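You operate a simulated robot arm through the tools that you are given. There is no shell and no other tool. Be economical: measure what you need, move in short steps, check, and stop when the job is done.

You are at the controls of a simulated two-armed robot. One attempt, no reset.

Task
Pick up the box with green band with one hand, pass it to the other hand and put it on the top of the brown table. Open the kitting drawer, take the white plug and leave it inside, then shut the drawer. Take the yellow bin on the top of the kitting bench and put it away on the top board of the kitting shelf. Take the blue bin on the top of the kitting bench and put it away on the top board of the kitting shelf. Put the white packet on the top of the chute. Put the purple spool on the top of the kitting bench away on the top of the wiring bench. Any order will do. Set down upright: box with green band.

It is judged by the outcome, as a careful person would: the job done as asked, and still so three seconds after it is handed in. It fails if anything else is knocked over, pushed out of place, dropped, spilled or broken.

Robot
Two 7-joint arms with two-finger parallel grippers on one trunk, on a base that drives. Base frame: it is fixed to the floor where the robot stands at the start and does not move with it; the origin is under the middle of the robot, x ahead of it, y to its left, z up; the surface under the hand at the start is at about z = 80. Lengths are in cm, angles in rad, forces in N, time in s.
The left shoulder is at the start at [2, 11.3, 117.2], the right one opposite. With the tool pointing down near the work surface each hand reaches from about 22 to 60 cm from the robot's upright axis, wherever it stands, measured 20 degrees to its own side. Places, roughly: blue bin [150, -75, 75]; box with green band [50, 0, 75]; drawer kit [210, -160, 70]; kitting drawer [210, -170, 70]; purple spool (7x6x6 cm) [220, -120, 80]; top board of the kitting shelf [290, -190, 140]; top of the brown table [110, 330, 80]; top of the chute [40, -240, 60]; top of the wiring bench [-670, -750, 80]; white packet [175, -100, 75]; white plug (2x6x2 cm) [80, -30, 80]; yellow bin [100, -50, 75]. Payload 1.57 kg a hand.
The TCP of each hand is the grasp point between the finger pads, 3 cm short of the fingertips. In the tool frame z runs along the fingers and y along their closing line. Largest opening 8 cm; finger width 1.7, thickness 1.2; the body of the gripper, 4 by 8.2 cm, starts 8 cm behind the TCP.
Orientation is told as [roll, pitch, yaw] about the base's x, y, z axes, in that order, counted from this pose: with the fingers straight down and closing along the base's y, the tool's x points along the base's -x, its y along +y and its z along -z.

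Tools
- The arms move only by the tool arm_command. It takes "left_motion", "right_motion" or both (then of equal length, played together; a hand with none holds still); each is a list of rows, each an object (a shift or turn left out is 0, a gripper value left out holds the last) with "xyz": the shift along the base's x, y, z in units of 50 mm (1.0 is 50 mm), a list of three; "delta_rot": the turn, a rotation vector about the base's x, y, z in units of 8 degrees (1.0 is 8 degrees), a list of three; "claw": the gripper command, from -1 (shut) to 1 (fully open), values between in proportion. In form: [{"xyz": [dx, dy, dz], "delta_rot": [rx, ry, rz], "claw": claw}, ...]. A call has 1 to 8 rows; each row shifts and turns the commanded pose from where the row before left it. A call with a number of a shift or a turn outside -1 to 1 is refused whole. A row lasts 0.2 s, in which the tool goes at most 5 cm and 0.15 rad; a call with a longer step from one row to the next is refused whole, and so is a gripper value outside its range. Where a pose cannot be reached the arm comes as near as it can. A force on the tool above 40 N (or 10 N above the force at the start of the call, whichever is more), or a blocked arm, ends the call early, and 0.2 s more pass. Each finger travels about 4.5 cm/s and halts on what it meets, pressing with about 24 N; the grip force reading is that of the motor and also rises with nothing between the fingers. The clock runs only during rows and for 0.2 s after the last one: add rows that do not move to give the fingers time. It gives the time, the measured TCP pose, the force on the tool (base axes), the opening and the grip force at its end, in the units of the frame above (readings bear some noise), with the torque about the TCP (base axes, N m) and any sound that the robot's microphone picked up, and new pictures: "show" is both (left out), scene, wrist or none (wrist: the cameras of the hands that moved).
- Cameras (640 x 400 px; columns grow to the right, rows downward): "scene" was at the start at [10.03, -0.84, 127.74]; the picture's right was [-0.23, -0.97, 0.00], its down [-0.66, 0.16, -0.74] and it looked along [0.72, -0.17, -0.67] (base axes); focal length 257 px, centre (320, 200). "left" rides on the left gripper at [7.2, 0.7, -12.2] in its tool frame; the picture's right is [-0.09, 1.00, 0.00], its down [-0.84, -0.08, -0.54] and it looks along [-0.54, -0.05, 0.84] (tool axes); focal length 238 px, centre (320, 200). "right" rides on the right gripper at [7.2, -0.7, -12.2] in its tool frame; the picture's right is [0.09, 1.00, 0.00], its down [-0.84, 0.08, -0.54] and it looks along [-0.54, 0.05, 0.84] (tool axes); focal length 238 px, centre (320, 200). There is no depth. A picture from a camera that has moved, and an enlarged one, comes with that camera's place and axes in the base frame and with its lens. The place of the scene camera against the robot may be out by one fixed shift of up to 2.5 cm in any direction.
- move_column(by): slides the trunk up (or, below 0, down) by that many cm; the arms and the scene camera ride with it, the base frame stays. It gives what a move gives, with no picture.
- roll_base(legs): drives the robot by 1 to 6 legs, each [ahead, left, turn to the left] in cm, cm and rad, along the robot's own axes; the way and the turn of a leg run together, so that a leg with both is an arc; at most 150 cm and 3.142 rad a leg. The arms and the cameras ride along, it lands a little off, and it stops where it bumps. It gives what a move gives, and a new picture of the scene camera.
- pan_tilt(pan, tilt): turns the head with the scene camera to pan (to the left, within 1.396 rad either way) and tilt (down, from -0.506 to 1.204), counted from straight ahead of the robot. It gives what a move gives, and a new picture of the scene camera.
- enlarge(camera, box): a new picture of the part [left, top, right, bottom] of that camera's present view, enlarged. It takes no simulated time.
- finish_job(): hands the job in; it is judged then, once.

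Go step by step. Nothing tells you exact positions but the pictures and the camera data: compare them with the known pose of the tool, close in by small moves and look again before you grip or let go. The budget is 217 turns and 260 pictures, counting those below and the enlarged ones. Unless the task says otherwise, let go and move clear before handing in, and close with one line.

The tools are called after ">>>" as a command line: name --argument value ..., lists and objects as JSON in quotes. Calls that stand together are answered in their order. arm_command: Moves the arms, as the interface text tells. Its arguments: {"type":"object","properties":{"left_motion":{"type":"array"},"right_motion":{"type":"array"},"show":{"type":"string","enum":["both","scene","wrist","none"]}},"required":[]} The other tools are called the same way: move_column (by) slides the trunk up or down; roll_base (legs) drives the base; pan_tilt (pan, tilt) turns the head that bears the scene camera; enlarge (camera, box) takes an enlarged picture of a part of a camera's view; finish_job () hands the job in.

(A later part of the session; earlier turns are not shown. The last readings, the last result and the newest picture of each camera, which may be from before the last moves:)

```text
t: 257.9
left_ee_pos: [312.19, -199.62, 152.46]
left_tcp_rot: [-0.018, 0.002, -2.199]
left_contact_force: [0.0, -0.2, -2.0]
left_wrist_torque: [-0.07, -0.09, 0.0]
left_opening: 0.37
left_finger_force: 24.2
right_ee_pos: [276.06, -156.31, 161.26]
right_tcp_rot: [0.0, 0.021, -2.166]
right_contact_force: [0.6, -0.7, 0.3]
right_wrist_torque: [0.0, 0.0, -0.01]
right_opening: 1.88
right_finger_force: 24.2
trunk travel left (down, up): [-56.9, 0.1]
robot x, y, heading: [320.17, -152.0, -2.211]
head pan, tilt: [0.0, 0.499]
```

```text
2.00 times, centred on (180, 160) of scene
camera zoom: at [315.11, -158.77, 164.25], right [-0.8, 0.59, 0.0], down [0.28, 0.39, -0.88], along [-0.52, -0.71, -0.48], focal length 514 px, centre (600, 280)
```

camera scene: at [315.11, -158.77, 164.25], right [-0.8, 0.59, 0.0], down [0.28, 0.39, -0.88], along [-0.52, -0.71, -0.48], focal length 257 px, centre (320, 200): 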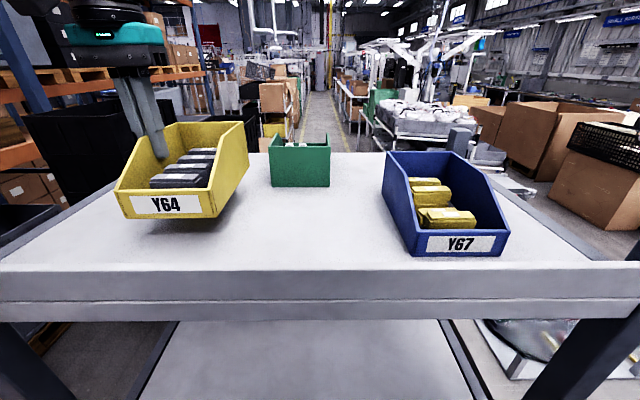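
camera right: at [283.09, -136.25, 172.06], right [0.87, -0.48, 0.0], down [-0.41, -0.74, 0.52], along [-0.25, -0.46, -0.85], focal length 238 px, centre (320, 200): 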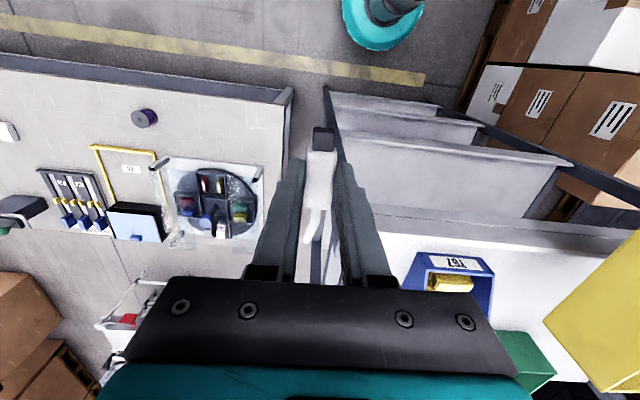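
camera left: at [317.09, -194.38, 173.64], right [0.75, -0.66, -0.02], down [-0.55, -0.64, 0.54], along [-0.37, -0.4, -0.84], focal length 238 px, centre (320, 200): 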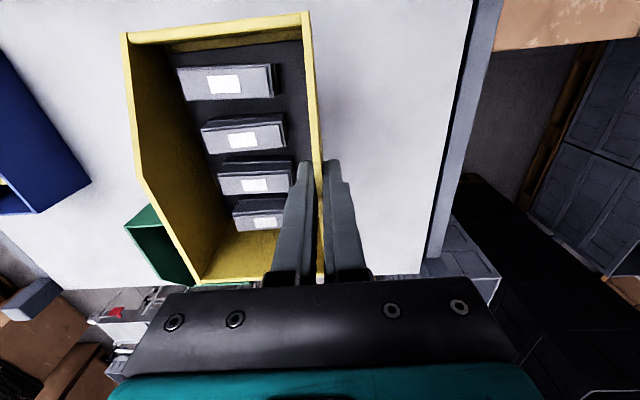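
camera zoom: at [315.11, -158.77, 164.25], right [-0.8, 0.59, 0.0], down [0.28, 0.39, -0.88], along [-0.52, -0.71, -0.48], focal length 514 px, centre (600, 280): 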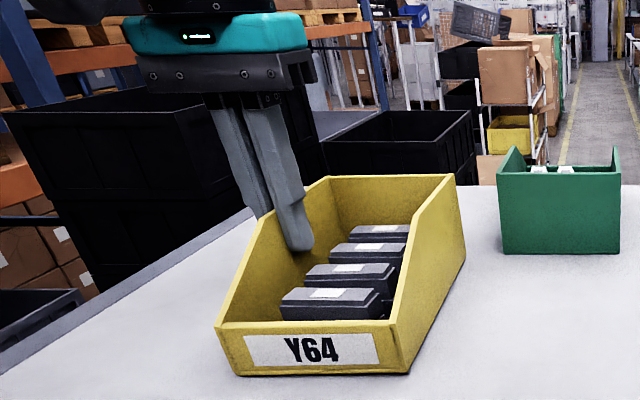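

>>> arm_command --left_motion '[{"xyz": [0, 0, -0.06]}, {}]' --show "none"

>>> arm_command --left_motion '[{"xyz": [0, 0, -0.06]}, {}]' --show "none"

>>> arm_command --left_motion '[{"xyz": [0, 0, -0.06]}, {}]' --show "none"

>>> enlarge --camera "scene" --box '[60, 60, 300, 260]'

```text
t: 258.6
left_ee_pos: [312.12, -199.7, 152.29]
left_tcp_rot: [-0.02, -0.001, -2.2]
left_contact_force: [0.0, -3.6, 14.7]
left_wrist_torque: [0.37, -0.5, -0.03]
left_opening: 0.36
left_finger_force: 23.7
right_ee_pos: [276.01, -156.18, 161.15]
right_tcp_rot: [0.0, 0.019, -2.165]
right_contact_force: [0.1, -0.6, -0.5]
right_wrist_torque: [0.03, 0.01, 0.0]
right_opening: 1.89
right_finger_force: 24.1
trunk travel left (down, up): [-56.9, 0.1]
robot x, y, heading: [319.96, -151.65, -2.207]
head pan, tilt: [0.0, 0.499]
```

```text
t: 259.1
left_ee_pos: [312.13, -199.59, 152.09]
left_tcp_rot: [-0.02, -0.008, -2.198]
left_contact_force: [-1.7, -6.9, 33.9]
left_wrist_torque: [-0.25, -0.26, -0.01]
left_opening: 0.32
left_finger_force: 24.0
right_ee_pos: [276.04, -156.08, 161.16]
right_tcp_rot: [0.0, 0.021, -2.165]
right_contact_force: [-0.7, -0.2, 0.9]
right_wrist_torque: [-0.02, 0.01, 0.0]
right_opening: 1.88
right_finger_force: 23.8
trunk travel left (down, up): [-56.9, 0.1]
robot x, y, heading: [320.56, -151.29, -2.209]
head pan, tilt: [0.0, 0.499]
```

```text
t: 259.5
left_ee_pos: [312.16, -199.57, 152.19]
left_tcp_rot: [-0.021, -0.009, -2.199]
left_contact_force: [-0.8, 0.4, 8.8]
left_wrist_torque: [0.67, -0.56, 0.09]
left_opening: 0.38
left_finger_force: 23.9
right_ee_pos: [276.1, -156.07, 161.13]
right_tcp_rot: [-0.001, 0.021, -2.165]
right_contact_force: [-0.1, -0.3, -0.1]
right_wrist_torque: [-0.02, -0.01, 0.0]
right_opening: 1.88
right_finger_force: 24.3
trunk travel left (down, up): [-56.9, 0.1]
robot x, y, heading: [320.27, -152.1, -2.202]
head pan, tilt: [0.0, 0.499]
stopped in row 1 (left hand): the force on the tool passed its limit at 46 N (the readings are from after the stop); the commanded pose is now the measured one
```

```text
2.00 times, centred on (180, 160) of scene
camera zoom: at [315.11, -158.69, 164.22], right [-0.8, 0.59, 0.0], down [0.28, 0.38, -0.88], along [-0.52, -0.71, -0.48], focal length 514 px, centre (600, 280)
```

zoom: 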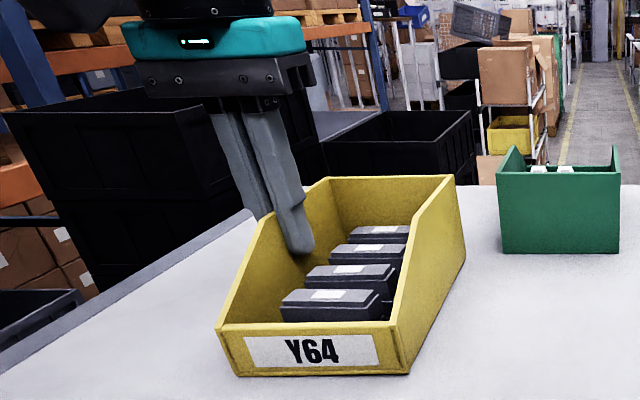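

Landed flat. Open slightly, rise straight up, then back off.

>>> arm_command --left_motion '[{"xyz": [0, 0, 0.02]}, {"claw": -0.5}, {}, {}, {"xyz": [0, 0, 0.5]}, {"xyz": [0, 0, 0.7]}, {"xyz": [0, 0, 0.7]}, {}]' --show "scene"

```text
t: 261.3
left_ee_pos: [312.32, -199.65, 161.69]
left_tcp_rot: [-0.02, -0.01, -2.198]
left_contact_force: [-0.8, 0.1, 0.6]
left_wrist_torque: [0.02, 0.03, -0.01]
left_opening: 2.01
left_finger_force: 0.0
right_ee_pos: [276.01, -156.34, 161.1]
right_tcp_rot: [0.001, 0.021, -2.166]
right_contact_force: [-0.4, -1.0, -0.6]
right_wrist_torque: [0.03, 0.0, 0.0]
right_opening: 1.88
right_finger_force: 23.7
trunk travel left (down, up): [-56.9, 0.1]
robot x, y, heading: [320.17, -151.61, -2.209]
head pan, tilt: [0.0, 0.499]
camera scene: at [315.13, -158.84, 164.24], right [-0.8, 0.59, 0.0], down [0.28, 0.39, -0.88], along [-0.52, -0.71, -0.48], focal length 257 px, centre (320, 200)
```

scene: 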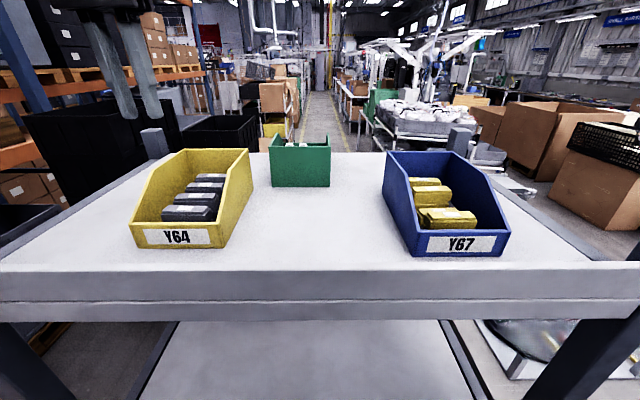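

All three bins stand well on the board. Next the white packet: back away, strafe to it, lower the trunk and look down.

>>> roll_base --legs '[[-28, 0, 0], [0, -82, 0], [0, -82, 0.0], [28, 0, 0]]'

>>> move_column --by -34

>>> pan_tilt --pan 0.15 --tilt 0.85

```text
t: 272.7
left_ee_pos: [181.75, -105.39, 161.63]
left_tcp_rot: [-0.021, -0.009, -2.177]
left_contact_force: [-0.2, -0.9, 0.2]
left_wrist_torque: [-0.02, 0.01, 0.02]
left_opening: 2.0
left_finger_force: 0.0
right_ee_pos: [144.74, -62.7, 161.19]
right_tcp_rot: [0.001, 0.022, -2.147]
right_contact_force: [-0.4, -0.5, 0.4]
right_wrist_torque: [0.01, 0.0, 0.01]
right_opening: 1.88
right_finger_force: 23.9
trunk travel left (down, up): [-56.9, 0.1]
robot x, y, heading: [188.85, -57.94, -2.184]
head pan, tilt: [0.0, 0.499]
camera scene: at [183.87, -64.52, 164.25], right [-0.82, 0.58, 0.0], down [0.28, 0.39, -0.88], along [-0.51, -0.72, -0.48], focal length 257 px, centre (320, 200)
```

scene: 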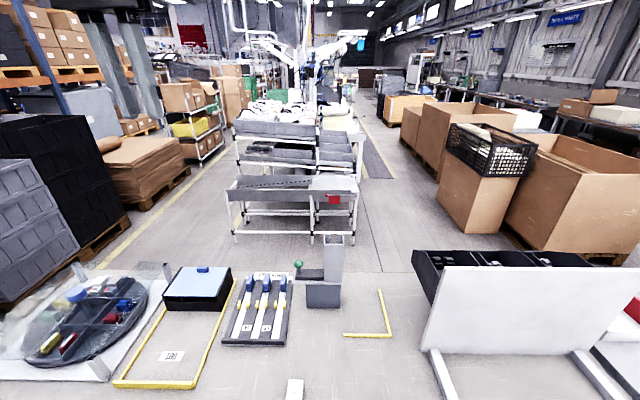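

```text
t: 276.0
left_ee_pos: [181.85, -105.56, 127.56]
left_tcp_rot: [-0.02, -0.009, -2.177]
left_contact_force: [-0.7, 0.6, 0.6]
left_wrist_torque: [0.03, 0.03, -0.02]
left_opening: 2.0
left_finger_force: 0.2
right_ee_pos: [144.68, -62.73, 127.16]
right_tcp_rot: [0.0, 0.022, -2.146]
right_contact_force: [0.9, 0.8, -0.2]
right_wrist_torque: [-0.01, -0.01, 0.0]
right_opening: 1.89
right_finger_force: 24.5
trunk travel left (down, up): [-22.9, 34.1]
robot x, y, heading: [188.84, -57.13, -2.187]
head pan, tilt: [0.0, 0.499]
```

```text
t: 276.8
left_ee_pos: [181.84, -105.48, 127.66]
left_tcp_rot: [-0.022, -0.007, -2.176]
left_contact_force: [0.1, -0.7, 0.0]
left_wrist_torque: [0.02, 0.0, -0.01]
left_opening: 1.99
left_finger_force: 0.1
right_ee_pos: [144.73, -62.75, 127.13]
right_tcp_rot: [-0.001, 0.021, -2.146]
right_contact_force: [-0.4, 1.1, -0.3]
right_wrist_torque: [-0.01, 0.01, 0.0]
right_opening: 1.86
right_finger_force: 24.2
trunk travel left (down, up): [-22.9, 34.1]
robot x, y, heading: [188.5, -57.39, -2.185]
head pan, tilt: [0.15, 0.85]
camera scene: at [185.61, -64.09, 127.26], right [-0.89, 0.45, 0.0], down [0.34, 0.67, -0.66], along [-0.3, -0.59, -0.75], focal length 257 px, centre (320, 200)
```

scene: 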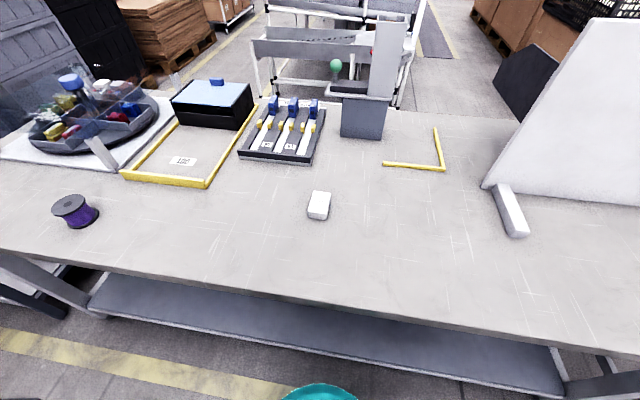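

The packet is 47 ahead, 5 left; the spool is further left. (The rack with the red tag behind must be the chute.) Bring the left hand over the packet.

>>> arm_command --left_motion '[{"xyz": [-0.465, 0.2, -0.93], "claw": 1}, {"xyz": [-0.465, 0.2, -0.93]}, {"xyz": [-0.465, 0.2, -0.93]}, {"xyz": [-0.465, 0.2, -0.93]}, {"xyz": [-0.465, 0.2, -0.93]}, {"xyz": [-0.465, 0.2, -0.93]}, {"xyz": [-0.465, 0.2, -0.93], "delta_rot": [-0.14, 0.1, 0]}, {}]' --show "wrist"

```text
refused: row 1 steps farther than a row can; nothing moved
```

>>> arm_command --left_motion '[{"xyz": [-0.407, 0.175, -0.815], "claw": 1}, {"xyz": [-0.407, 0.175, -0.815]}, {"xyz": [-0.407, 0.175, -0.815]}, {"xyz": [-0.407, 0.175, -0.815]}, {"xyz": [-0.407, 0.175, -0.815]}, {"xyz": [-0.407, 0.175, -0.815]}, {"xyz": [-0.407, 0.175, -0.815]}, {"xyz": [-0.407, 0.175, -0.815]}]' --show "wrist"

```text
t: 278.6
left_ee_pos: [165.71, -98.42, 95.04]
left_tcp_rot: [-0.021, -0.01, -2.177]
left_contact_force: [-0.1, -0.6, -0.5]
left_wrist_torque: [0.02, 0.02, 0.01]
left_opening: 8.0
left_finger_force: 0.1
right_ee_pos: [144.56, -62.76, 127.17]
right_tcp_rot: [-0.001, 0.021, -2.145]
right_contact_force: [-0.9, 0.2, -1.3]
right_wrist_torque: [0.01, -0.05, 0.01]
right_opening: 1.89
right_finger_force: 24.0
trunk travel left (down, up): [-22.9, 34.1]
robot x, y, heading: [188.62, -57.27, -2.185]
head pan, tilt: [0.15, 0.85]
camera left: at [170.61, -92.96, 107.22], right [0.77, -0.64, -0.02], down [-0.53, -0.65, 0.55], along [-0.37, -0.41, -0.83], focal length 238 px, centre (320, 200)
```

left: 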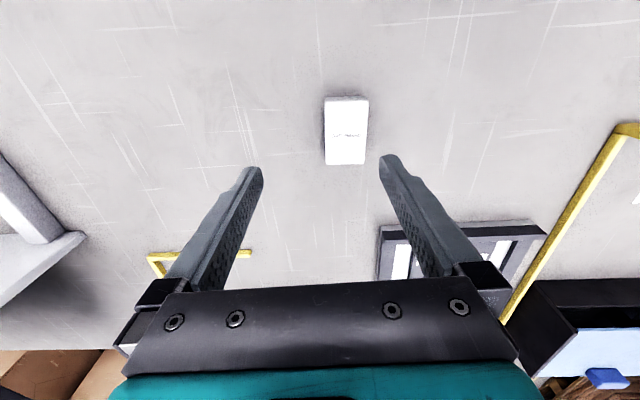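

>>> arm_command --left_motion '[{"xyz": [0.34, -0.53, -0.5], "delta_rot": [-0.1, 0.12, 0]}, {"xyz": [0, 0, -0.8]}, {"xyz": [0, 0, -0.6]}, {}]' --show "wrist"

```text
t: 279.6
left_ee_pos: [167.47, -101.06, 85.3]
left_tcp_rot: [-0.027, -0.03, -2.179]
left_contact_force: [1.0, -0.4, 0.4]
left_wrist_torque: [0.03, 0.01, 0.01]
left_opening: 7.99
left_finger_force: 0.1
right_ee_pos: [144.72, -62.68, 127.22]
right_tcp_rot: [-0.001, 0.021, -2.143]
right_contact_force: [0.0, 0.2, 0.4]
right_wrist_torque: [0.02, -0.02, -0.02]
right_opening: 1.88
right_finger_force: 23.9
trunk travel left (down, up): [-22.9, 34.1]
robot x, y, heading: [188.67, -57.25, -2.185]
head pan, tilt: [0.15, 0.85]
camera left: at [172.58, -95.4, 97.33], right [0.76, -0.64, -0.02], down [-0.52, -0.64, 0.57], along [-0.38, -0.42, -0.82], focal length 238 px, centre (320, 200)
```

left: 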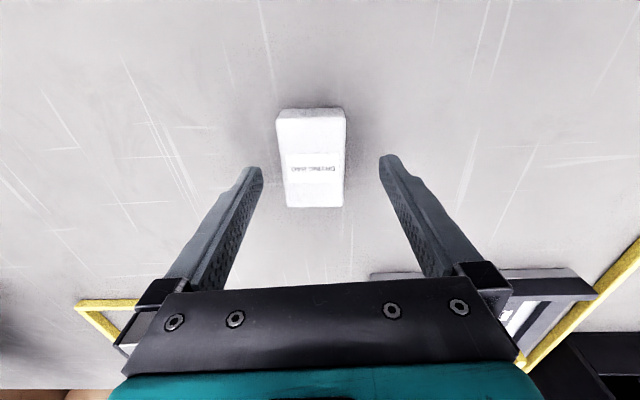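

>>> arm_command --left_motion '[{"xyz": [-0.1, 0.07, -0.25]}, {"xyz": [0, 0, -0.1]}, {}]' --show "none"

>>> arm_command --left_motion '[{"xyz": [0, 0, -0.1]}, {}]' --show "none"

>>> arm_command --left_motion '[{"xyz": [0, 0, -0.1]}, {}]' --show "none"

```text
t: 280.4
left_ee_pos: [166.81, -100.59, 83.63]
left_tcp_rot: [-0.026, -0.03, -2.178]
left_contact_force: [0.0, 0.1, -0.9]
left_wrist_torque: [-0.03, -0.01, -0.02]
left_opening: 8.01
left_finger_force: 0.1
right_ee_pos: [144.76, -62.64, 127.21]
right_tcp_rot: [0.002, 0.021, -2.144]
right_contact_force: [-0.2, 0.0, 0.2]
right_wrist_torque: [0.02, 0.02, 0.0]
right_opening: 1.86
right_finger_force: 23.9
trunk travel left (down, up): [-22.9, 34.1]
robot x, y, heading: [189.24, -57.12, -2.188]
head pan, tilt: [0.15, 0.85]
```

```text
t: 281.0
left_ee_pos: [166.75, -100.68, 83.26]
left_tcp_rot: [-0.028, -0.029, -2.176]
left_contact_force: [0.3, -0.8, 0.4]
left_wrist_torque: [0.02, 0.01, 0.0]
left_opening: 7.99
left_finger_force: 0.0
right_ee_pos: [144.65, -62.71, 127.19]
right_tcp_rot: [0.001, 0.021, -2.144]
right_contact_force: [0.2, -0.3, -0.1]
right_wrist_torque: [0.04, 0.0, 0.01]
right_opening: 1.9
right_finger_force: 24.0
trunk travel left (down, up): [-22.9, 34.1]
robot x, y, heading: [188.87, -57.38, -2.19]
head pan, tilt: [0.15, 0.85]
```

```text
t: 281.6
left_ee_pos: [166.86, -100.71, 83.18]
left_tcp_rot: [-0.028, -0.039, -2.177]
left_contact_force: [5.2, 3.3, 33.7]
left_wrist_torque: [-0.64, -1.62, 0.29]
left_opening: 7.98
left_finger_force: 0.1
right_ee_pos: [144.92, -62.44, 127.31]
right_tcp_rot: [0.0, 0.019, -2.146]
right_contact_force: [0.7, 0.0, -0.5]
right_wrist_torque: [0.02, -0.04, -0.02]
right_opening: 1.88
right_finger_force: 23.6
trunk travel left (down, up): [-22.9, 34.1]
robot x, y, heading: [188.81, -57.71, -2.184]
head pan, tilt: [0.15, 0.85]
```

Fingertips touch the bench at TCP 83.2 (bench top ≈ 80.2). Rise a little and close on the packet.

>>> arm_command --left_motion '[{"xyz": [0, 0, 0.12]}, {"claw": -1}, {"claw": -1}, {"claw": -1}, {"claw": -1}, {"claw": -1}, {}]' --show "none"

>>> arm_command --left_motion '[{"xyz": [0, 0, 0.4]}, {"xyz": [0, 0, 0.8]}, {"xyz": [0, 0, 0.9]}, {}]' --show "wrist"

```text
t: 283.2
left_ee_pos: [166.88, -100.69, 83.17]
left_tcp_rot: [-0.029, -0.028, -2.176]
left_contact_force: [0.4, -0.7, 0.2]
left_wrist_torque: [0.01, -0.02, 0.03]
left_opening: 4.29
left_finger_force: 23.8
right_ee_pos: [144.79, -62.72, 127.22]
right_tcp_rot: [-0.001, 0.021, -2.145]
right_contact_force: [-0.2, 0.0, -0.2]
right_wrist_torque: [0.03, 0.03, -0.01]
right_opening: 1.9
right_finger_force: 24.3
trunk travel left (down, up): [-22.9, 34.1]
robot x, y, heading: [188.87, -57.79, -2.185]
head pan, tilt: [0.15, 0.85]
```

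```text
t: 284.2
left_ee_pos: [166.97, -100.73, 93.8]
left_tcp_rot: [-0.026, -0.029, -2.177]
left_contact_force: [-0.3, -0.1, -0.4]
left_wrist_torque: [0.01, -0.02, 0.03]
left_opening: 4.32
left_finger_force: 23.8
right_ee_pos: [144.64, -62.73, 127.17]
right_tcp_rot: [-0.002, 0.021, -2.145]
right_contact_force: [-0.1, 0.2, -1.7]
right_wrist_torque: [-0.01, 0.03, -0.01]
right_opening: 1.86
right_finger_force: 23.6
trunk travel left (down, up): [-22.9, 34.1]
robot x, y, heading: [188.9, -57.4, -2.185]
head pan, tilt: [0.15, 0.85]
camera left: at [172.12, -95.14, 105.89], right [0.77, -0.64, -0.02], down [-0.52, -0.64, 0.57], along [-0.38, -0.42, -0.82], focal length 238 px, centre (320, 200)
```

left: 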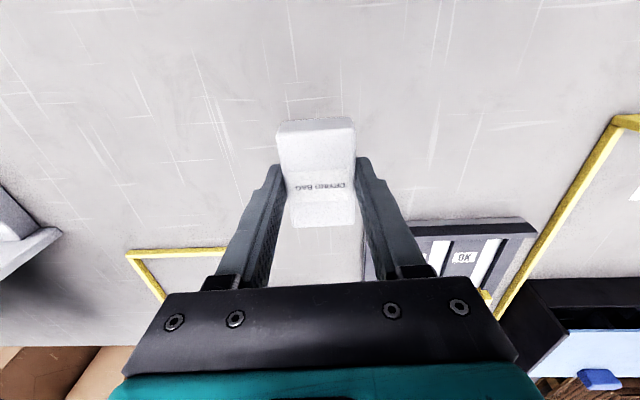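

Packet held. I'll tuck the arm, raise the trunk and drive round the near end of the benches to the far side.

>>> arm_command --left_motion '[{"xyz": [0.1, 0.1, 0.8]}, {"xyz": [0.35, 0.4, 0.6]}, {"xyz": [0.4, 0.3, 0.5]}, {"xyz": [0.4, 0.3, 0.3]}]' --show "none"

>>> move_column --by 15

>>> roll_base --legs '[[-28, 0, -0.02], [0, -110, 0], [0, -110, 0], [0, 0, 1.57], [0, -145, 0]]'

```text
t: 285.2
left_ee_pos: [173.11, -95.18, 104.61]
left_tcp_rot: [-0.027, -0.03, -2.176]
left_contact_force: [0.1, 0.3, -0.6]
left_wrist_torque: [-0.02, 0.0, 0.01]
left_opening: 4.3
left_finger_force: 23.4
right_ee_pos: [144.79, -62.69, 127.24]
right_tcp_rot: [-0.001, 0.02, -2.145]
right_contact_force: [0.8, -0.6, 0.1]
right_wrist_torque: [0.01, 0.01, 0.02]
right_opening: 1.88
right_finger_force: 24.3
trunk travel left (down, up): [-22.9, 34.1]
robot x, y, heading: [188.85, -57.47, -2.184]
head pan, tilt: [0.15, 0.85]
```

```text
t: 287.0
left_ee_pos: [173.04, -95.26, 119.82]
left_tcp_rot: [-0.026, -0.03, -2.177]
left_contact_force: [0.2, -0.4, -1.0]
left_wrist_torque: [-0.01, 0.05, -0.01]
left_opening: 4.29
left_finger_force: 23.7
right_ee_pos: [144.75, -62.74, 142.17]
right_tcp_rot: [0.0, 0.019, -2.144]
right_contact_force: [0.2, -0.5, 0.0]
right_wrist_torque: [0.02, 0.0, 0.01]
right_opening: 1.9
right_finger_force: 23.5
trunk travel left (down, up): [-37.9, 19.1]
robot x, y, heading: [188.82, -57.53, -2.188]
head pan, tilt: [0.15, 0.85]
```

```text
t: 310.1
left_ee_pos: [-21.81, -33.08, 119.73]
left_tcp_rot: [-0.025, -0.032, -0.656]
left_contact_force: [-0.9, -0.1, -0.3]
left_wrist_torque: [0.0, -0.01, 0.0]
left_opening: 4.32
left_finger_force: 23.7
right_ee_pos: [-55.57, -59.72, 142.2]
right_tcp_rot: [0.001, 0.021, -0.623]
right_contact_force: [0.3, 0.0, -0.2]
right_wrist_torque: [0.0, 0.01, -0.08]
right_opening: 1.89
right_finger_force: 23.7
trunk travel left (down, up): [-37.9, 19.1]
robot x, y, heading: [-58.7, -15.24, -0.668]
head pan, tilt: [0.15, 0.85]
camera scene: at [-50.31, -18.81, 142.25], right [-0.49, -0.87, 0.0], down [-0.65, 0.37, -0.66], along [0.57, -0.32, -0.75], focal length 257 px, centre (320, 200)
```

scene: 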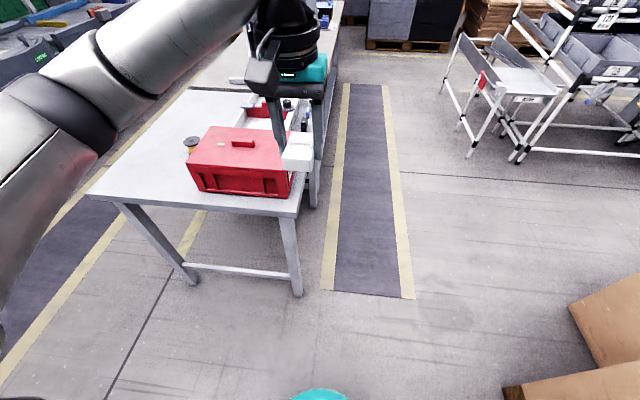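

The far-side walkway is free, and the small rack with the red tag ahead-right is the chute. Look at it closer.

>>> enlarge --camera "scene" --box '[420, 0, 640, 170]'

```text
2.35 times, centred on (530, 85) of scene
camera zoom: at [-50.31, -18.81, 142.25], right [-0.49, -0.87, 0.0], down [-0.65, 0.37, -0.66], along [0.57, -0.32, -0.75], focal length 604 px, centre (-174, 471)
```

zoom: 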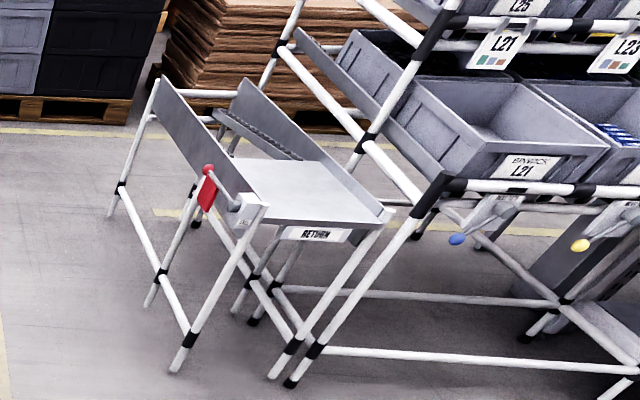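

The chute is a shallow tray labelled RETURN with its open front toward me, near (37, -242). Drive there by the clear floor.

>>> roll_base --legs '[[0, -25, 0.02], [140, 0, 0], [22, -92, 0]]'

```text
t: 322.9
left_ee_pos: [40.29, -219.15, 119.71]
left_tcp_rot: [-0.025, -0.029, -0.599]
left_contact_force: [-0.4, -0.4, -0.3]
left_wrist_torque: [-0.01, -0.01, -0.02]
left_opening: 4.31
left_finger_force: 24.2
right_ee_pos: [7.97, -247.65, 142.11]
right_tcp_rot: [0.0, 0.022, -0.567]
right_contact_force: [0.4, 0.5, 0.1]
right_wrist_torque: [0.02, 0.0, 0.0]
right_opening: 1.86
right_finger_force: 24.2
trunk travel left (down, up): [-37.9, 19.1]
robot x, y, heading: [2.26, -203.85, -0.607]
head pan, tilt: [0.15, 0.85]
camera scene: at [11.11, -206.61, 142.25], right [-0.44, -0.9, 0.0], down [-0.67, 0.33, -0.66], along [0.59, -0.29, -0.75], focal length 257 px, centre (320, 200)
```

scene: 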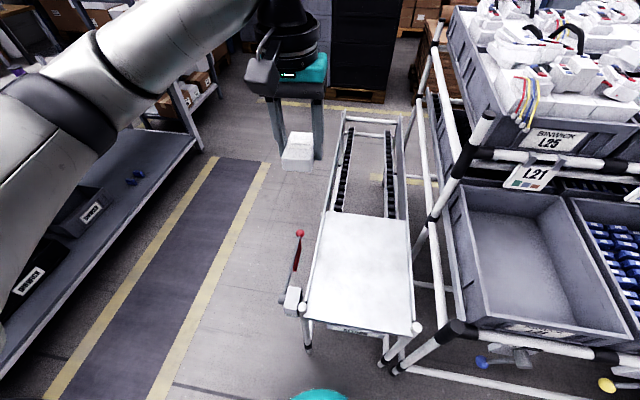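

I'm before the chute plate (about 50 ahead, 10 right). Move the packet over it, lower the trunk, and look.

>>> arm_command --left_motion '[{"xyz": [-0.15, -0.776, 0]}, {"xyz": [-0.15, -0.776, 0]}, {"xyz": [-0.15, -0.776, 0]}, {"xyz": [-0.15, -0.776, 0]}, {"xyz": [-0.15, -0.776, 0]}]' --show "none"

>>> move_column --by -32

>>> enlarge --camera "left" --box '[0, 0, 640, 400]'

>>> enlarge --camera "scene" --box '[160, 100, 480, 400]'

```text
t: 324.1
left_ee_pos: [36.72, -238.71, 119.73]
left_tcp_rot: [-0.027, -0.03, -0.602]
left_contact_force: [-0.9, 0.2, -0.5]
left_wrist_torque: [0.05, 0.03, 0.01]
left_opening: 4.32
left_finger_force: 23.8
right_ee_pos: [7.92, -247.79, 142.13]
right_tcp_rot: [0.002, 0.021, -0.567]
right_contact_force: [0.4, 0.0, -0.8]
right_wrist_torque: [0.03, 0.0, 0.01]
right_opening: 1.88
right_finger_force: 23.5
trunk travel left (down, up): [-37.9, 19.1]
robot x, y, heading: [2.06, -204.0, -0.608]
head pan, tilt: [0.15, 0.85]
```

```text
t: 327.3
left_ee_pos: [36.83, -238.58, 87.74]
left_tcp_rot: [-0.026, -0.029, -0.6]
left_contact_force: [0.7, 0.1, 0.1]
left_wrist_torque: [0.02, -0.01, -0.04]
left_opening: 4.3
left_finger_force: 23.7
right_ee_pos: [8.03, -247.57, 110.14]
right_tcp_rot: [0.0, 0.021, -0.568]
right_contact_force: [-0.1, 0.1, -0.8]
right_wrist_torque: [0.01, -0.03, 0.02]
right_opening: 1.9
right_finger_force: 24.1
trunk travel left (down, up): [-5.9, 51.1]
robot x, y, heading: [2.22, -203.54, -0.608]
head pan, tilt: [0.15, 0.85]
```

```text
1.00 times, centred on (320, 200) of left (not enlarged: the box is as wide or as high as the picture)
camera zoom: at [31.19, -233.54, 99.72], right [0.64, 0.77, -0.02], down [0.64, -0.52, 0.57], along [0.42, -0.38, -0.82], focal length 238 px, centre (320, 200)
```

zoom: 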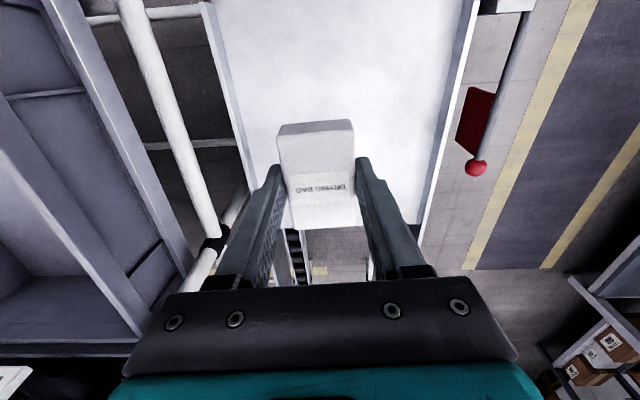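

```text
1.33 times, centred on (320, 250) of scene
camera zoom: at [11.12, -206.57, 110.26], right [-0.44, -0.9, 0.0], down [-0.67, 0.33, -0.66], along [0.59, -0.29, -0.75], focal length 342 px, centre (320, 133)
```

zoom: 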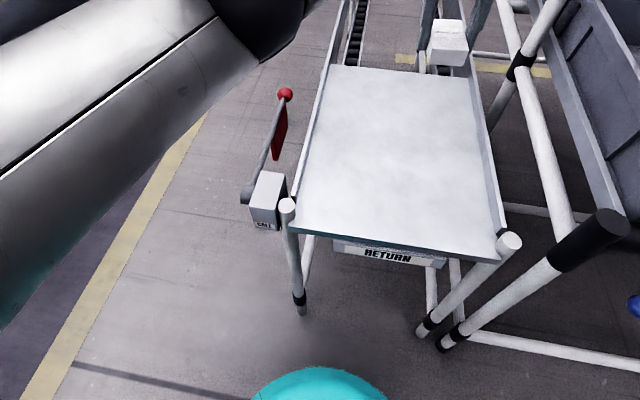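

>>> arm_command --left_motion '[{"xyz": [0.2, 0.3, -0.5]}, {"xyz": [0.14, 0.19, -0.6]}, {"xyz": [0, 0, -0.6]}, {}]' --show "both"

```text
t: 328.3
left_ee_pos: [38.58, -236.07, 79.08]
left_tcp_rot: [-0.027, -0.029, -0.602]
left_contact_force: [0.4, 0.0, 0.2]
left_wrist_torque: [-0.01, 0.0, 0.0]
left_opening: 4.31
left_finger_force: 23.6
right_ee_pos: [7.87, -247.65, 110.25]
right_tcp_rot: [-0.001, 0.021, -0.568]
right_contact_force: [0.3, 0.0, -0.2]
right_wrist_torque: [-0.02, 0.02, 0.02]
right_opening: 1.86
right_finger_force: 24.0
trunk travel left (down, up): [-5.9, 51.1]
robot x, y, heading: [2.51, -203.91, -0.611]
head pan, tilt: [0.15, 0.85]
camera scene: at [11.13, -206.58, 110.25], right [-0.44, -0.9, 0.0], down [-0.67, 0.33, -0.66], along [0.59, -0.29, -0.75], focal length 257 px, centre (320, 200)
camera left: at [32.91, -231.14, 91.13], right [0.64, 0.77, -0.02], down [0.64, -0.52, 0.57], along [0.42, -0.38, -0.82], focal length 238 px, centre (320, 200)
```

scene: 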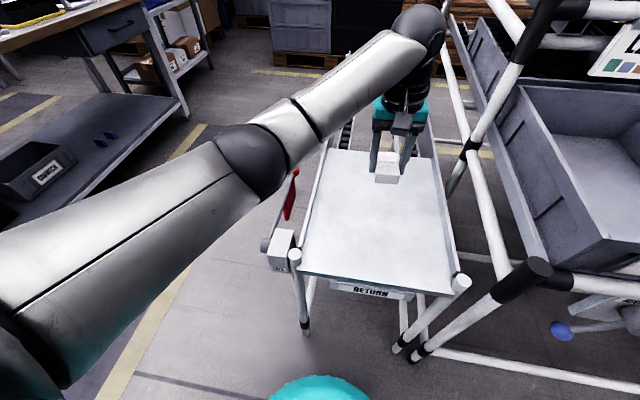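
left: 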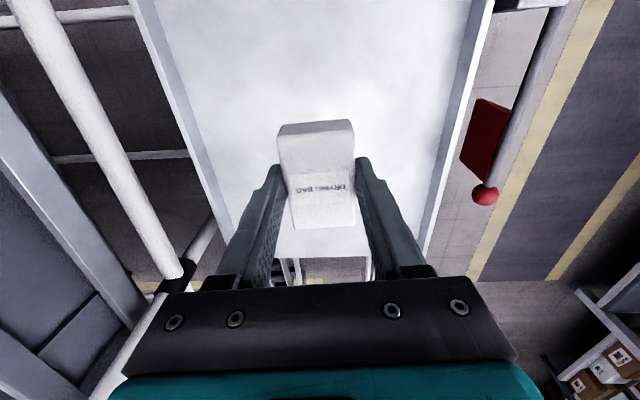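

The chute plate is under the packet; the drawer is visible under the bench at upper left. Pull in a bit to the plate's middle and lower further.

>>> arm_command --left_motion '[{"xyz": [-0.6, 0.4, -0.3]}, {"xyz": [-0.6, 0.4, -0.3]}, {"xyz": [0, 0, -0.4]}, {}]' --show "none"

>>> arm_command --left_motion '[{"xyz": [0, 0, -0.2]}, {"xyz": [0, 0, -0.2]}, {}]' --show "scene"

```text
t: 329.3
left_ee_pos: [32.31, -232.02, 74.01]
left_tcp_rot: [-0.026, -0.03, -0.599]
left_contact_force: [-0.1, 0.1, -0.6]
left_wrist_torque: [0.01, -0.02, -0.01]
left_opening: 4.32
left_finger_force: 23.8
right_ee_pos: [8.03, -247.64, 110.17]
right_tcp_rot: [0.0, 0.022, -0.566]
right_contact_force: [0.8, -0.4, 0.1]
right_wrist_torque: [-0.04, -0.01, -0.01]
right_opening: 1.91
right_finger_force: 24.0
trunk travel left (down, up): [-5.9, 51.1]
robot x, y, heading: [2.17, -203.62, -0.614]
head pan, tilt: [0.15, 0.85]
```

```text
t: 330.1
left_ee_pos: [32.4, -232.03, 72.18]
left_tcp_rot: [-0.027, -0.03, -0.601]
left_contact_force: [-0.5, 0.1, -0.7]
left_wrist_torque: [0.0, 0.01, 0.0]
left_opening: 4.32
left_finger_force: 23.7
right_ee_pos: [8.0, -247.63, 110.14]
right_tcp_rot: [0.0, 0.022, -0.566]
right_contact_force: [-0.2, 0.7, 1.2]
right_wrist_torque: [0.01, 0.01, 0.01]
right_opening: 1.88
right_finger_force: 24.0
trunk travel left (down, up): [-5.9, 51.1]
robot x, y, heading: [2.31, -203.77, -0.609]
head pan, tilt: [0.15, 0.85]
camera scene: at [11.12, -206.58, 110.25], right [-0.44, -0.9, 0.0], down [-0.67, 0.33, -0.66], along [0.59, -0.29, -0.75], focal length 257 px, centre (320, 200)
```

scene: 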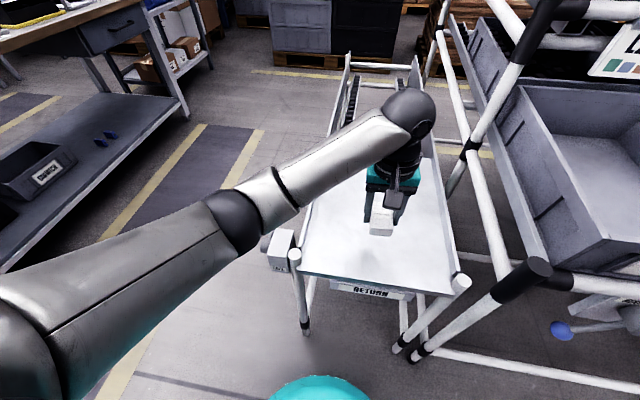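

>>> arm_command --left_motion '[{"xyz": [0, 0, -0.2]}, {"xyz": [0, 0, -0.2]}, {}]' --show "none"

>>> arm_command --left_motion '[{"xyz": [0, 0, -0.2]}, {"xyz": [0, 0, -0.2]}, {}]' --show "none"

>>> arm_command --left_motion '[{"xyz": [0, 0, -0.2]}, {}]' --show "wrist"

```text
t: 330.9
left_ee_pos: [32.43, -232.17, 70.28]
left_tcp_rot: [-0.029, -0.03, -0.601]
left_contact_force: [0.6, -0.6, -0.7]
left_wrist_torque: [-0.02, -0.01, 0.0]
left_opening: 4.3
left_finger_force: 23.9
right_ee_pos: [7.92, -247.75, 110.09]
right_tcp_rot: [0.0, 0.02, -0.567]
right_contact_force: [0.1, -0.4, -0.3]
right_wrist_torque: [0.0, -0.07, 0.04]
right_opening: 1.87
right_finger_force: 24.3
trunk travel left (down, up): [-5.9, 51.1]
robot x, y, heading: [2.29, -203.6, -0.606]
head pan, tilt: [0.15, 0.85]
```

```text
t: 331.7
left_ee_pos: [32.46, -232.17, 68.25]
left_tcp_rot: [-0.027, -0.029, -0.601]
left_contact_force: [-0.7, 0.6, -0.7]
left_wrist_torque: [0.02, 0.02, -0.04]
left_opening: 4.31
left_finger_force: 23.6
right_ee_pos: [7.94, -247.58, 110.23]
right_tcp_rot: [0.0, 0.02, -0.567]
right_contact_force: [0.0, 0.6, -0.7]
right_wrist_torque: [-0.01, 0.05, 0.01]
right_opening: 1.88
right_finger_force: 24.2
trunk travel left (down, up): [-5.9, 51.1]
robot x, y, heading: [2.2, -203.91, -0.608]
head pan, tilt: [0.15, 0.85]
```

```text
t: 332.3
left_ee_pos: [32.26, -232.08, 67.19]
left_tcp_rot: [-0.025, -0.029, -0.601]
left_contact_force: [-0.2, 0.7, -0.1]
left_wrist_torque: [0.02, 0.02, 0.0]
left_opening: 4.31
left_finger_force: 23.9
right_ee_pos: [7.93, -247.62, 110.2]
right_tcp_rot: [0.001, 0.021, -0.568]
right_contact_force: [-0.5, -0.6, 0.2]
right_wrist_torque: [-0.01, 0.0, -0.01]
right_opening: 1.86
right_finger_force: 23.9
trunk travel left (down, up): [-5.9, 51.1]
robot x, y, heading: [2.29, -203.59, -0.61]
head pan, tilt: [0.15, 0.85]
camera left: at [26.82, -227.11, 79.25], right [0.64, 0.77, -0.02], down [0.64, -0.51, 0.57], along [0.42, -0.38, -0.82], focal length 238 px, centre (320, 200)
```

left: 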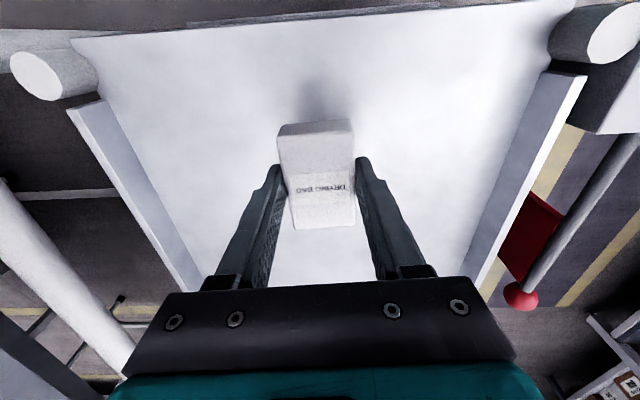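

>>> arm_command --left_motion '[{"xyz": [0, 0, -0.2]}, {"xyz": [0, 0, -0.15]}, {}]' --show "none"

>>> arm_command --left_motion '[{"xyz": [0, 0, -0.15]}, {"xyz": [0, 0, -0.1]}, {}]' --show "none"

>>> arm_command --left_motion '[{"xyz": [0, 0, -0.15]}, {}]' --show "none"

>>> arm_command --left_motion '[{"xyz": [0, 0, -0.15]}, {}]' --show "wrist"

```text
t: 333.1
left_ee_pos: [32.46, -232.22, 65.56]
left_tcp_rot: [-0.027, -0.03, -0.6]
left_contact_force: [0.5, 0.2, -1.1]
left_wrist_torque: [-0.01, 0.03, 0.02]
left_opening: 4.31
left_finger_force: 23.8
right_ee_pos: [7.9, -247.67, 110.16]
right_tcp_rot: [0.0, 0.021, -0.567]
right_contact_force: [-0.1, -0.3, -0.3]
right_wrist_torque: [-0.01, -0.01, 0.04]
right_opening: 1.88
right_finger_force: 24.1
trunk travel left (down, up): [-5.9, 51.1]
robot x, y, heading: [2.58, -204.09, -0.61]
head pan, tilt: [0.15, 0.85]
```

```text
t: 333.9
left_ee_pos: [32.33, -232.16, 64.21]
left_tcp_rot: [-0.027, -0.028, -0.602]
left_contact_force: [0.1, 1.0, -0.9]
left_wrist_torque: [0.01, 0.0, 0.01]
left_opening: 4.3
left_finger_force: 24.2
right_ee_pos: [7.99, -247.56, 110.18]
right_tcp_rot: [-0.001, 0.021, -0.567]
right_contact_force: [0.7, -0.8, -0.2]
right_wrist_torque: [-0.01, 0.0, -0.01]
right_opening: 1.87
right_finger_force: 24.2
trunk travel left (down, up): [-5.9, 51.1]
robot x, y, heading: [2.32, -203.55, -0.612]
head pan, tilt: [0.15, 0.85]
```

```text
t: 334.5
left_ee_pos: [32.37, -232.07, 63.46]
left_tcp_rot: [-0.028, -0.028, -0.6]
left_contact_force: [0.3, -0.7, -0.4]
left_wrist_torque: [-0.03, 0.02, 0.02]
left_opening: 4.31
left_finger_force: 23.7
right_ee_pos: [7.87, -247.66, 110.13]
right_tcp_rot: [-0.002, 0.021, -0.568]
right_contact_force: [0.3, -0.1, 0.6]
right_wrist_torque: [0.01, 0.01, 0.01]
right_opening: 1.88
right_finger_force: 24.1
trunk travel left (down, up): [-5.9, 51.1]
robot x, y, heading: [2.43, -203.72, -0.612]
head pan, tilt: [0.15, 0.85]
```

```text
t: 335.1
left_ee_pos: [32.43, -232.06, 63.02]
left_tcp_rot: [-0.028, -0.034, -0.601]
left_contact_force: [-1.9, 8.5, 31.0]
left_wrist_torque: [1.22, 0.0, 0.1]
left_opening: 4.32
left_finger_force: 24.1
right_ee_pos: [7.89, -247.48, 110.33]
right_tcp_rot: [0.001, 0.019, -0.568]
right_contact_force: [0.0, -0.2, 0.2]
right_wrist_torque: [0.0, -0.01, 0.0]
right_opening: 1.87
right_finger_force: 24.0
trunk travel left (down, up): [-5.9, 51.1]
robot x, y, heading: [2.6, -203.88, -0.614]
head pan, tilt: [0.15, 0.85]
camera left: at [26.78, -226.96, 75.1], right [0.64, 0.77, -0.02], down [0.64, -0.51, 0.57], along [0.43, -0.38, -0.82], focal length 238 px, centre (320, 200)
```

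left: 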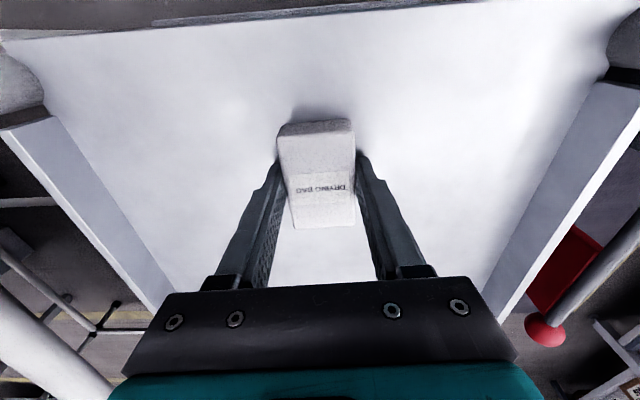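

Contact with the plate (z ≈ 60). Release and rise.

>>> arm_command --left_motion '[{"xyz": [0, 0, 0.06]}, {"claw": 0.6}, {}, {}, {"xyz": [0, 0, 0.5]}, {"xyz": [0, 0, 0.9]}, {"xyz": [0, 0, 0.9]}, {"xyz": [0, 0, 0.9]}]' --show "wrist"

```text
t: 336.9
left_ee_pos: [32.38, -232.22, 79.03]
left_tcp_rot: [-0.026, -0.029, -0.6]
left_contact_force: [0.3, -0.4, 0.3]
left_wrist_torque: [0.0, -0.02, 0.01]
left_opening: 6.41
left_finger_force: 0.2
right_ee_pos: [7.93, -247.5, 110.15]
right_tcp_rot: [-0.001, 0.02, -0.566]
right_contact_force: [-0.6, -0.4, 0.8]
right_wrist_torque: [0.0, 0.01, -0.01]
right_opening: 1.9
right_finger_force: 24.0
trunk travel left (down, up): [-5.9, 51.1]
robot x, y, heading: [2.29, -203.58, -0.609]
head pan, tilt: [0.15, 0.85]
camera left: at [26.67, -227.16, 91.07], right [0.64, 0.77, -0.02], down [0.64, -0.52, 0.57], along [0.43, -0.38, -0.82], focal length 238 px, centre (320, 200)
```

left: 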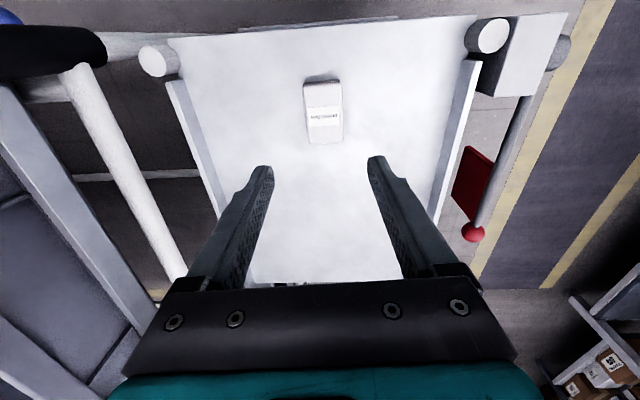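

The packet rests on the plate. Now to the drawer, visible under the far end of the kitting bench: raise the hand, back off and drive round to face it.

>>> arm_command --left_motion '[{"xyz": [0, 0, 0.9]}, {"xyz": [-0.3, 0.2, 0.9]}, {"xyz": [-0.3, 0.2, 0.9]}, {"xyz": [-0.1, 0.5, 0.6]}]' --show "none"

>>> roll_base --legs '[[-12, 0, 0], [0, 77, -0.03], [140, 0, 0], [0, 0, 1.56]]'

```text
t: 337.9
left_ee_pos: [28.8, -227.49, 95.46]
left_tcp_rot: [-0.025, -0.03, -0.601]
left_contact_force: [-0.5, 0.6, -0.2]
left_wrist_torque: [-0.03, 0.01, 0.0]
left_opening: 6.43
left_finger_force: 0.1
right_ee_pos: [7.97, -247.63, 110.13]
right_tcp_rot: [0.0, 0.021, -0.567]
right_contact_force: [0.4, -0.6, -0.1]
right_wrist_torque: [0.05, -0.01, -0.04]
right_opening: 1.89
right_finger_force: 24.0
trunk travel left (down, up): [-5.9, 51.1]
robot x, y, heading: [2.34, -203.82, -0.609]
head pan, tilt: [0.15, 0.85]
```

```text
t: 353.2
left_ee_pos: [176.04, -191.5, 95.31]
left_tcp_rot: [-0.028, -0.029, 0.894]
left_contact_force: [-0.7, 0.3, 0.7]
left_wrist_torque: [-0.01, 0.03, 0.0]
left_opening: 6.39
left_finger_force: 0.1
right_ee_pos: [194.58, -214.01, 110.28]
right_tcp_rot: [0.0, 0.021, 0.925]
right_contact_force: [0.0, 0.3, 0.1]
right_wrist_torque: [-0.02, 0.01, 0.01]
right_opening: 1.89
right_finger_force: 23.8
trunk travel left (down, up): [-5.9, 51.1]
robot x, y, heading: [150.18, -216.59, 0.889]
head pan, tilt: [0.15, 0.85]
camera scene: at [155.74, -207.63, 110.25], right [0.86, -0.51, 0.0], down [-0.38, -0.65, -0.66], along [0.34, 0.57, -0.75], focal length 257 px, centre (320, 200)
```

scene: 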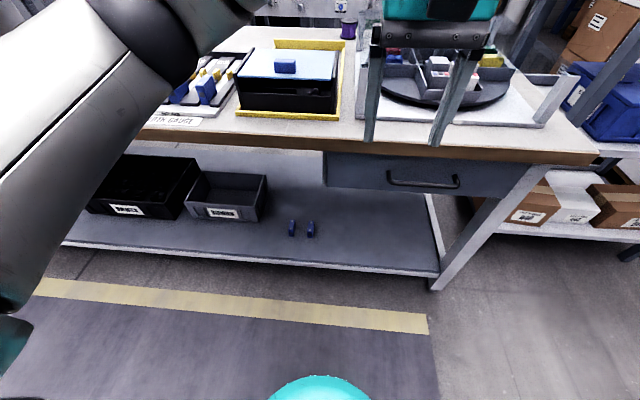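

The drawer with its bar handle is right there, handle near (198, -186, 71). I'll shift the base so the handle is in front of the left hand, then turn the left hand to point forward with fingers closing vertically.

>>> roll_base --legs '[[-9, -29, 0.04]]'

>>> arm_command --left_motion '[{"xyz": [-0.15, 0.12, 0], "delta_rot": [0.5865, 0.061, -0.722], "claw": 0.2}, {"xyz": [-0.15, 0.12, 0], "delta_rot": [0.5865, 0.061, -0.722]}, {"xyz": [-0.15, 0.12, 0], "delta_rot": [0.5865, 0.061, -0.722]}, {"xyz": [-0.15, 0.12, 0], "delta_rot": [0.5865, 0.061, -0.722]}, {"xyz": [-0.15, 0.12, 0], "delta_rot": [0.5865, 0.061, -0.722]}, {"xyz": [-0.15, 0.12, 0], "delta_rot": [0.5865, 0.061, -0.722]}, {"xyz": [-0.15, 0.12, 0], "delta_rot": [0.5865, 0.061, -0.722]}]' --show "none"

>>> arm_command --left_motion '[{"xyz": [-0.15, 0.12, 0], "delta_rot": [0.5865, 0.061, -0.722]}, {"xyz": [-0.15, 0.12, 0], "delta_rot": [0.5865, 0.061, -0.722]}, {"xyz": [-0.15, 0.12, 0], "delta_rot": [0.5865, 0.061, -0.722]}, {"xyz": [-0.15, 0.12, 0], "delta_rot": [0.5865, 0.061, -0.722]}, {"xyz": [-0.15, 0.12, 0], "delta_rot": [0.5865, 0.061, -0.722]}, {"xyz": [-0.15, 0.12, 0], "delta_rot": [0.5865, 0.061, -0.722]}, {"xyz": [-0.15, 0.12, 0], "delta_rot": [0.5865, 0.061, -0.722]}]' --show "none"

```text
t: 355.3
left_ee_pos: [192.17, -215.26, 95.41]
left_tcp_rot: [-0.025, -0.03, 0.937]
left_contact_force: [0.2, 0.2, -0.5]
left_wrist_torque: [0.03, 0.03, -0.04]
left_opening: 6.42
left_finger_force: 0.0
right_ee_pos: [211.44, -236.8, 110.27]
right_tcp_rot: [0.0, 0.02, 0.97]
right_contact_force: [-0.3, 0.3, 0.3]
right_wrist_torque: [0.04, -0.03, -0.01]
right_opening: 1.85
right_finger_force: 23.8
trunk travel left (down, up): [-5.9, 51.1]
robot x, y, heading: [167.18, -241.01, 0.927]
head pan, tilt: [0.15, 0.85]
camera scene: at [172.47, -232.17, 110.25], right [0.88, -0.47, 0.0], down [-0.35, -0.66, -0.66], along [0.31, 0.58, -0.75], focal length 257 px, centre (320, 200)
```

scene: 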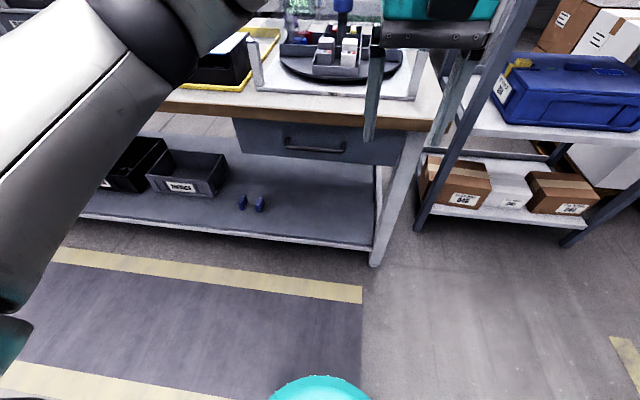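

```text
t: 356.9
left_ee_pos: [186.69, -211.0, 95.38]
left_tcp_rot: [0.493, -0.27, 0.131]
left_contact_force: [-0.5, -0.4, 0.2]
left_wrist_torque: [0.01, 0.01, -0.04]
left_opening: 4.8
left_finger_force: 0.0
right_ee_pos: [211.41, -236.78, 110.13]
right_tcp_rot: [0.0, 0.022, 0.97]
right_contact_force: [0.4, -0.3, -0.8]
right_wrist_torque: [-0.03, -0.02, 0.03]
right_opening: 1.88
right_finger_force: 24.0
trunk travel left (down, up): [-5.9, 51.1]
robot x, y, heading: [167.43, -240.98, 0.929]
head pan, tilt: [0.15, 0.85]
```

```text
t: 358.5
left_ee_pos: [185.1, -205.14, 96.9]
left_tcp_rot: [1.023, -0.056, -0.684]
left_contact_force: [0.1, 0.2, -0.4]
left_wrist_torque: [-0.01, 0.01, 0.02]
left_opening: 4.81
left_finger_force: 0.0
left hand out of reach, approached as far as the arm can: row 5, 6, 7
right_ee_pos: [211.38, -236.82, 110.08]
right_tcp_rot: [0.001, 0.02, 0.97]
right_contact_force: [-0.5, 0.7, 0.8]
right_wrist_torque: [0.05, 0.01, 0.01]
right_opening: 1.89
right_finger_force: 24.1
trunk travel left (down, up): [-5.9, 51.1]
robot x, y, heading: [167.24, -241.2, 0.927]
head pan, tilt: [0.15, 0.85]
```

The hand now points forward-down with fingers closing in the vertical plane. Move to just short of the handle and look.

>>> arm_command --left_motion '[{"xyz": [0.243, 0.387, -0.69], "claw": -0.1}, {"xyz": [0.243, 0.387, -0.69]}, {"xyz": [0.243, 0.387, -0.69]}, {"xyz": [0.243, 0.387, -0.69]}, {"xyz": [0.243, 0.387, -0.69]}, {"xyz": [0.243, 0.387, -0.69]}, {}]' --show "both"

```text
t: 360.1
left_ee_pos: [192.47, -193.44, 76.22]
left_tcp_rot: [1.02, -0.059, -0.683]
left_contact_force: [-0.4, 0.1, 0.5]
left_wrist_torque: [0.03, 0.02, 0.03]
left_opening: 3.58
left_finger_force: 0.2
right_ee_pos: [211.43, -236.81, 110.18]
right_tcp_rot: [0.001, 0.022, 0.972]
right_contact_force: [0.0, 0.0, 0.2]
right_wrist_torque: [0.01, 0.0, -0.02]
right_opening: 1.86
right_finger_force: 23.7
trunk travel left (down, up): [-5.9, 51.1]
robot x, y, heading: [166.83, -240.61, 0.93]
head pan, tilt: [0.15, 0.85]
camera scene: at [172.46, -232.15, 110.25], right [0.88, -0.47, 0.0], down [-0.35, -0.66, -0.66], along [0.31, 0.58, -0.75], focal length 257 px, centre (320, 200)
camera left: at [180.3, -196.47, 82.8], right [0.36, 0.38, 0.85], down [0.32, -0.91, 0.26], along [0.87, 0.18, -0.45], focal length 238 px, centre (320, 200)
```

scene: 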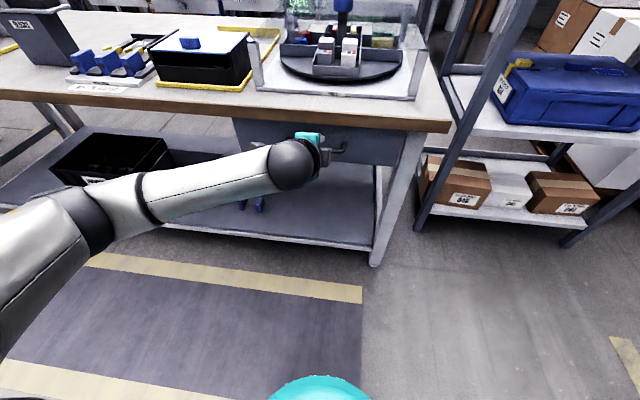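
left: 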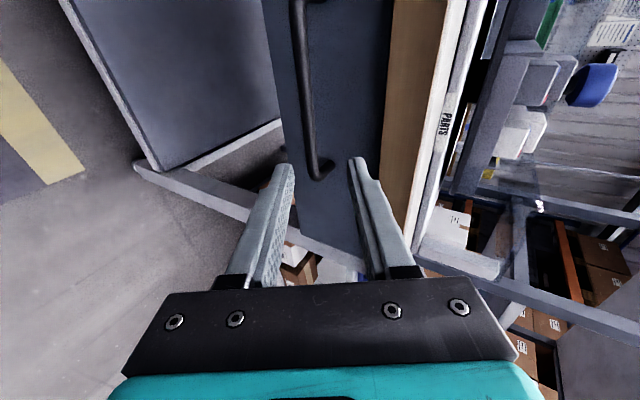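

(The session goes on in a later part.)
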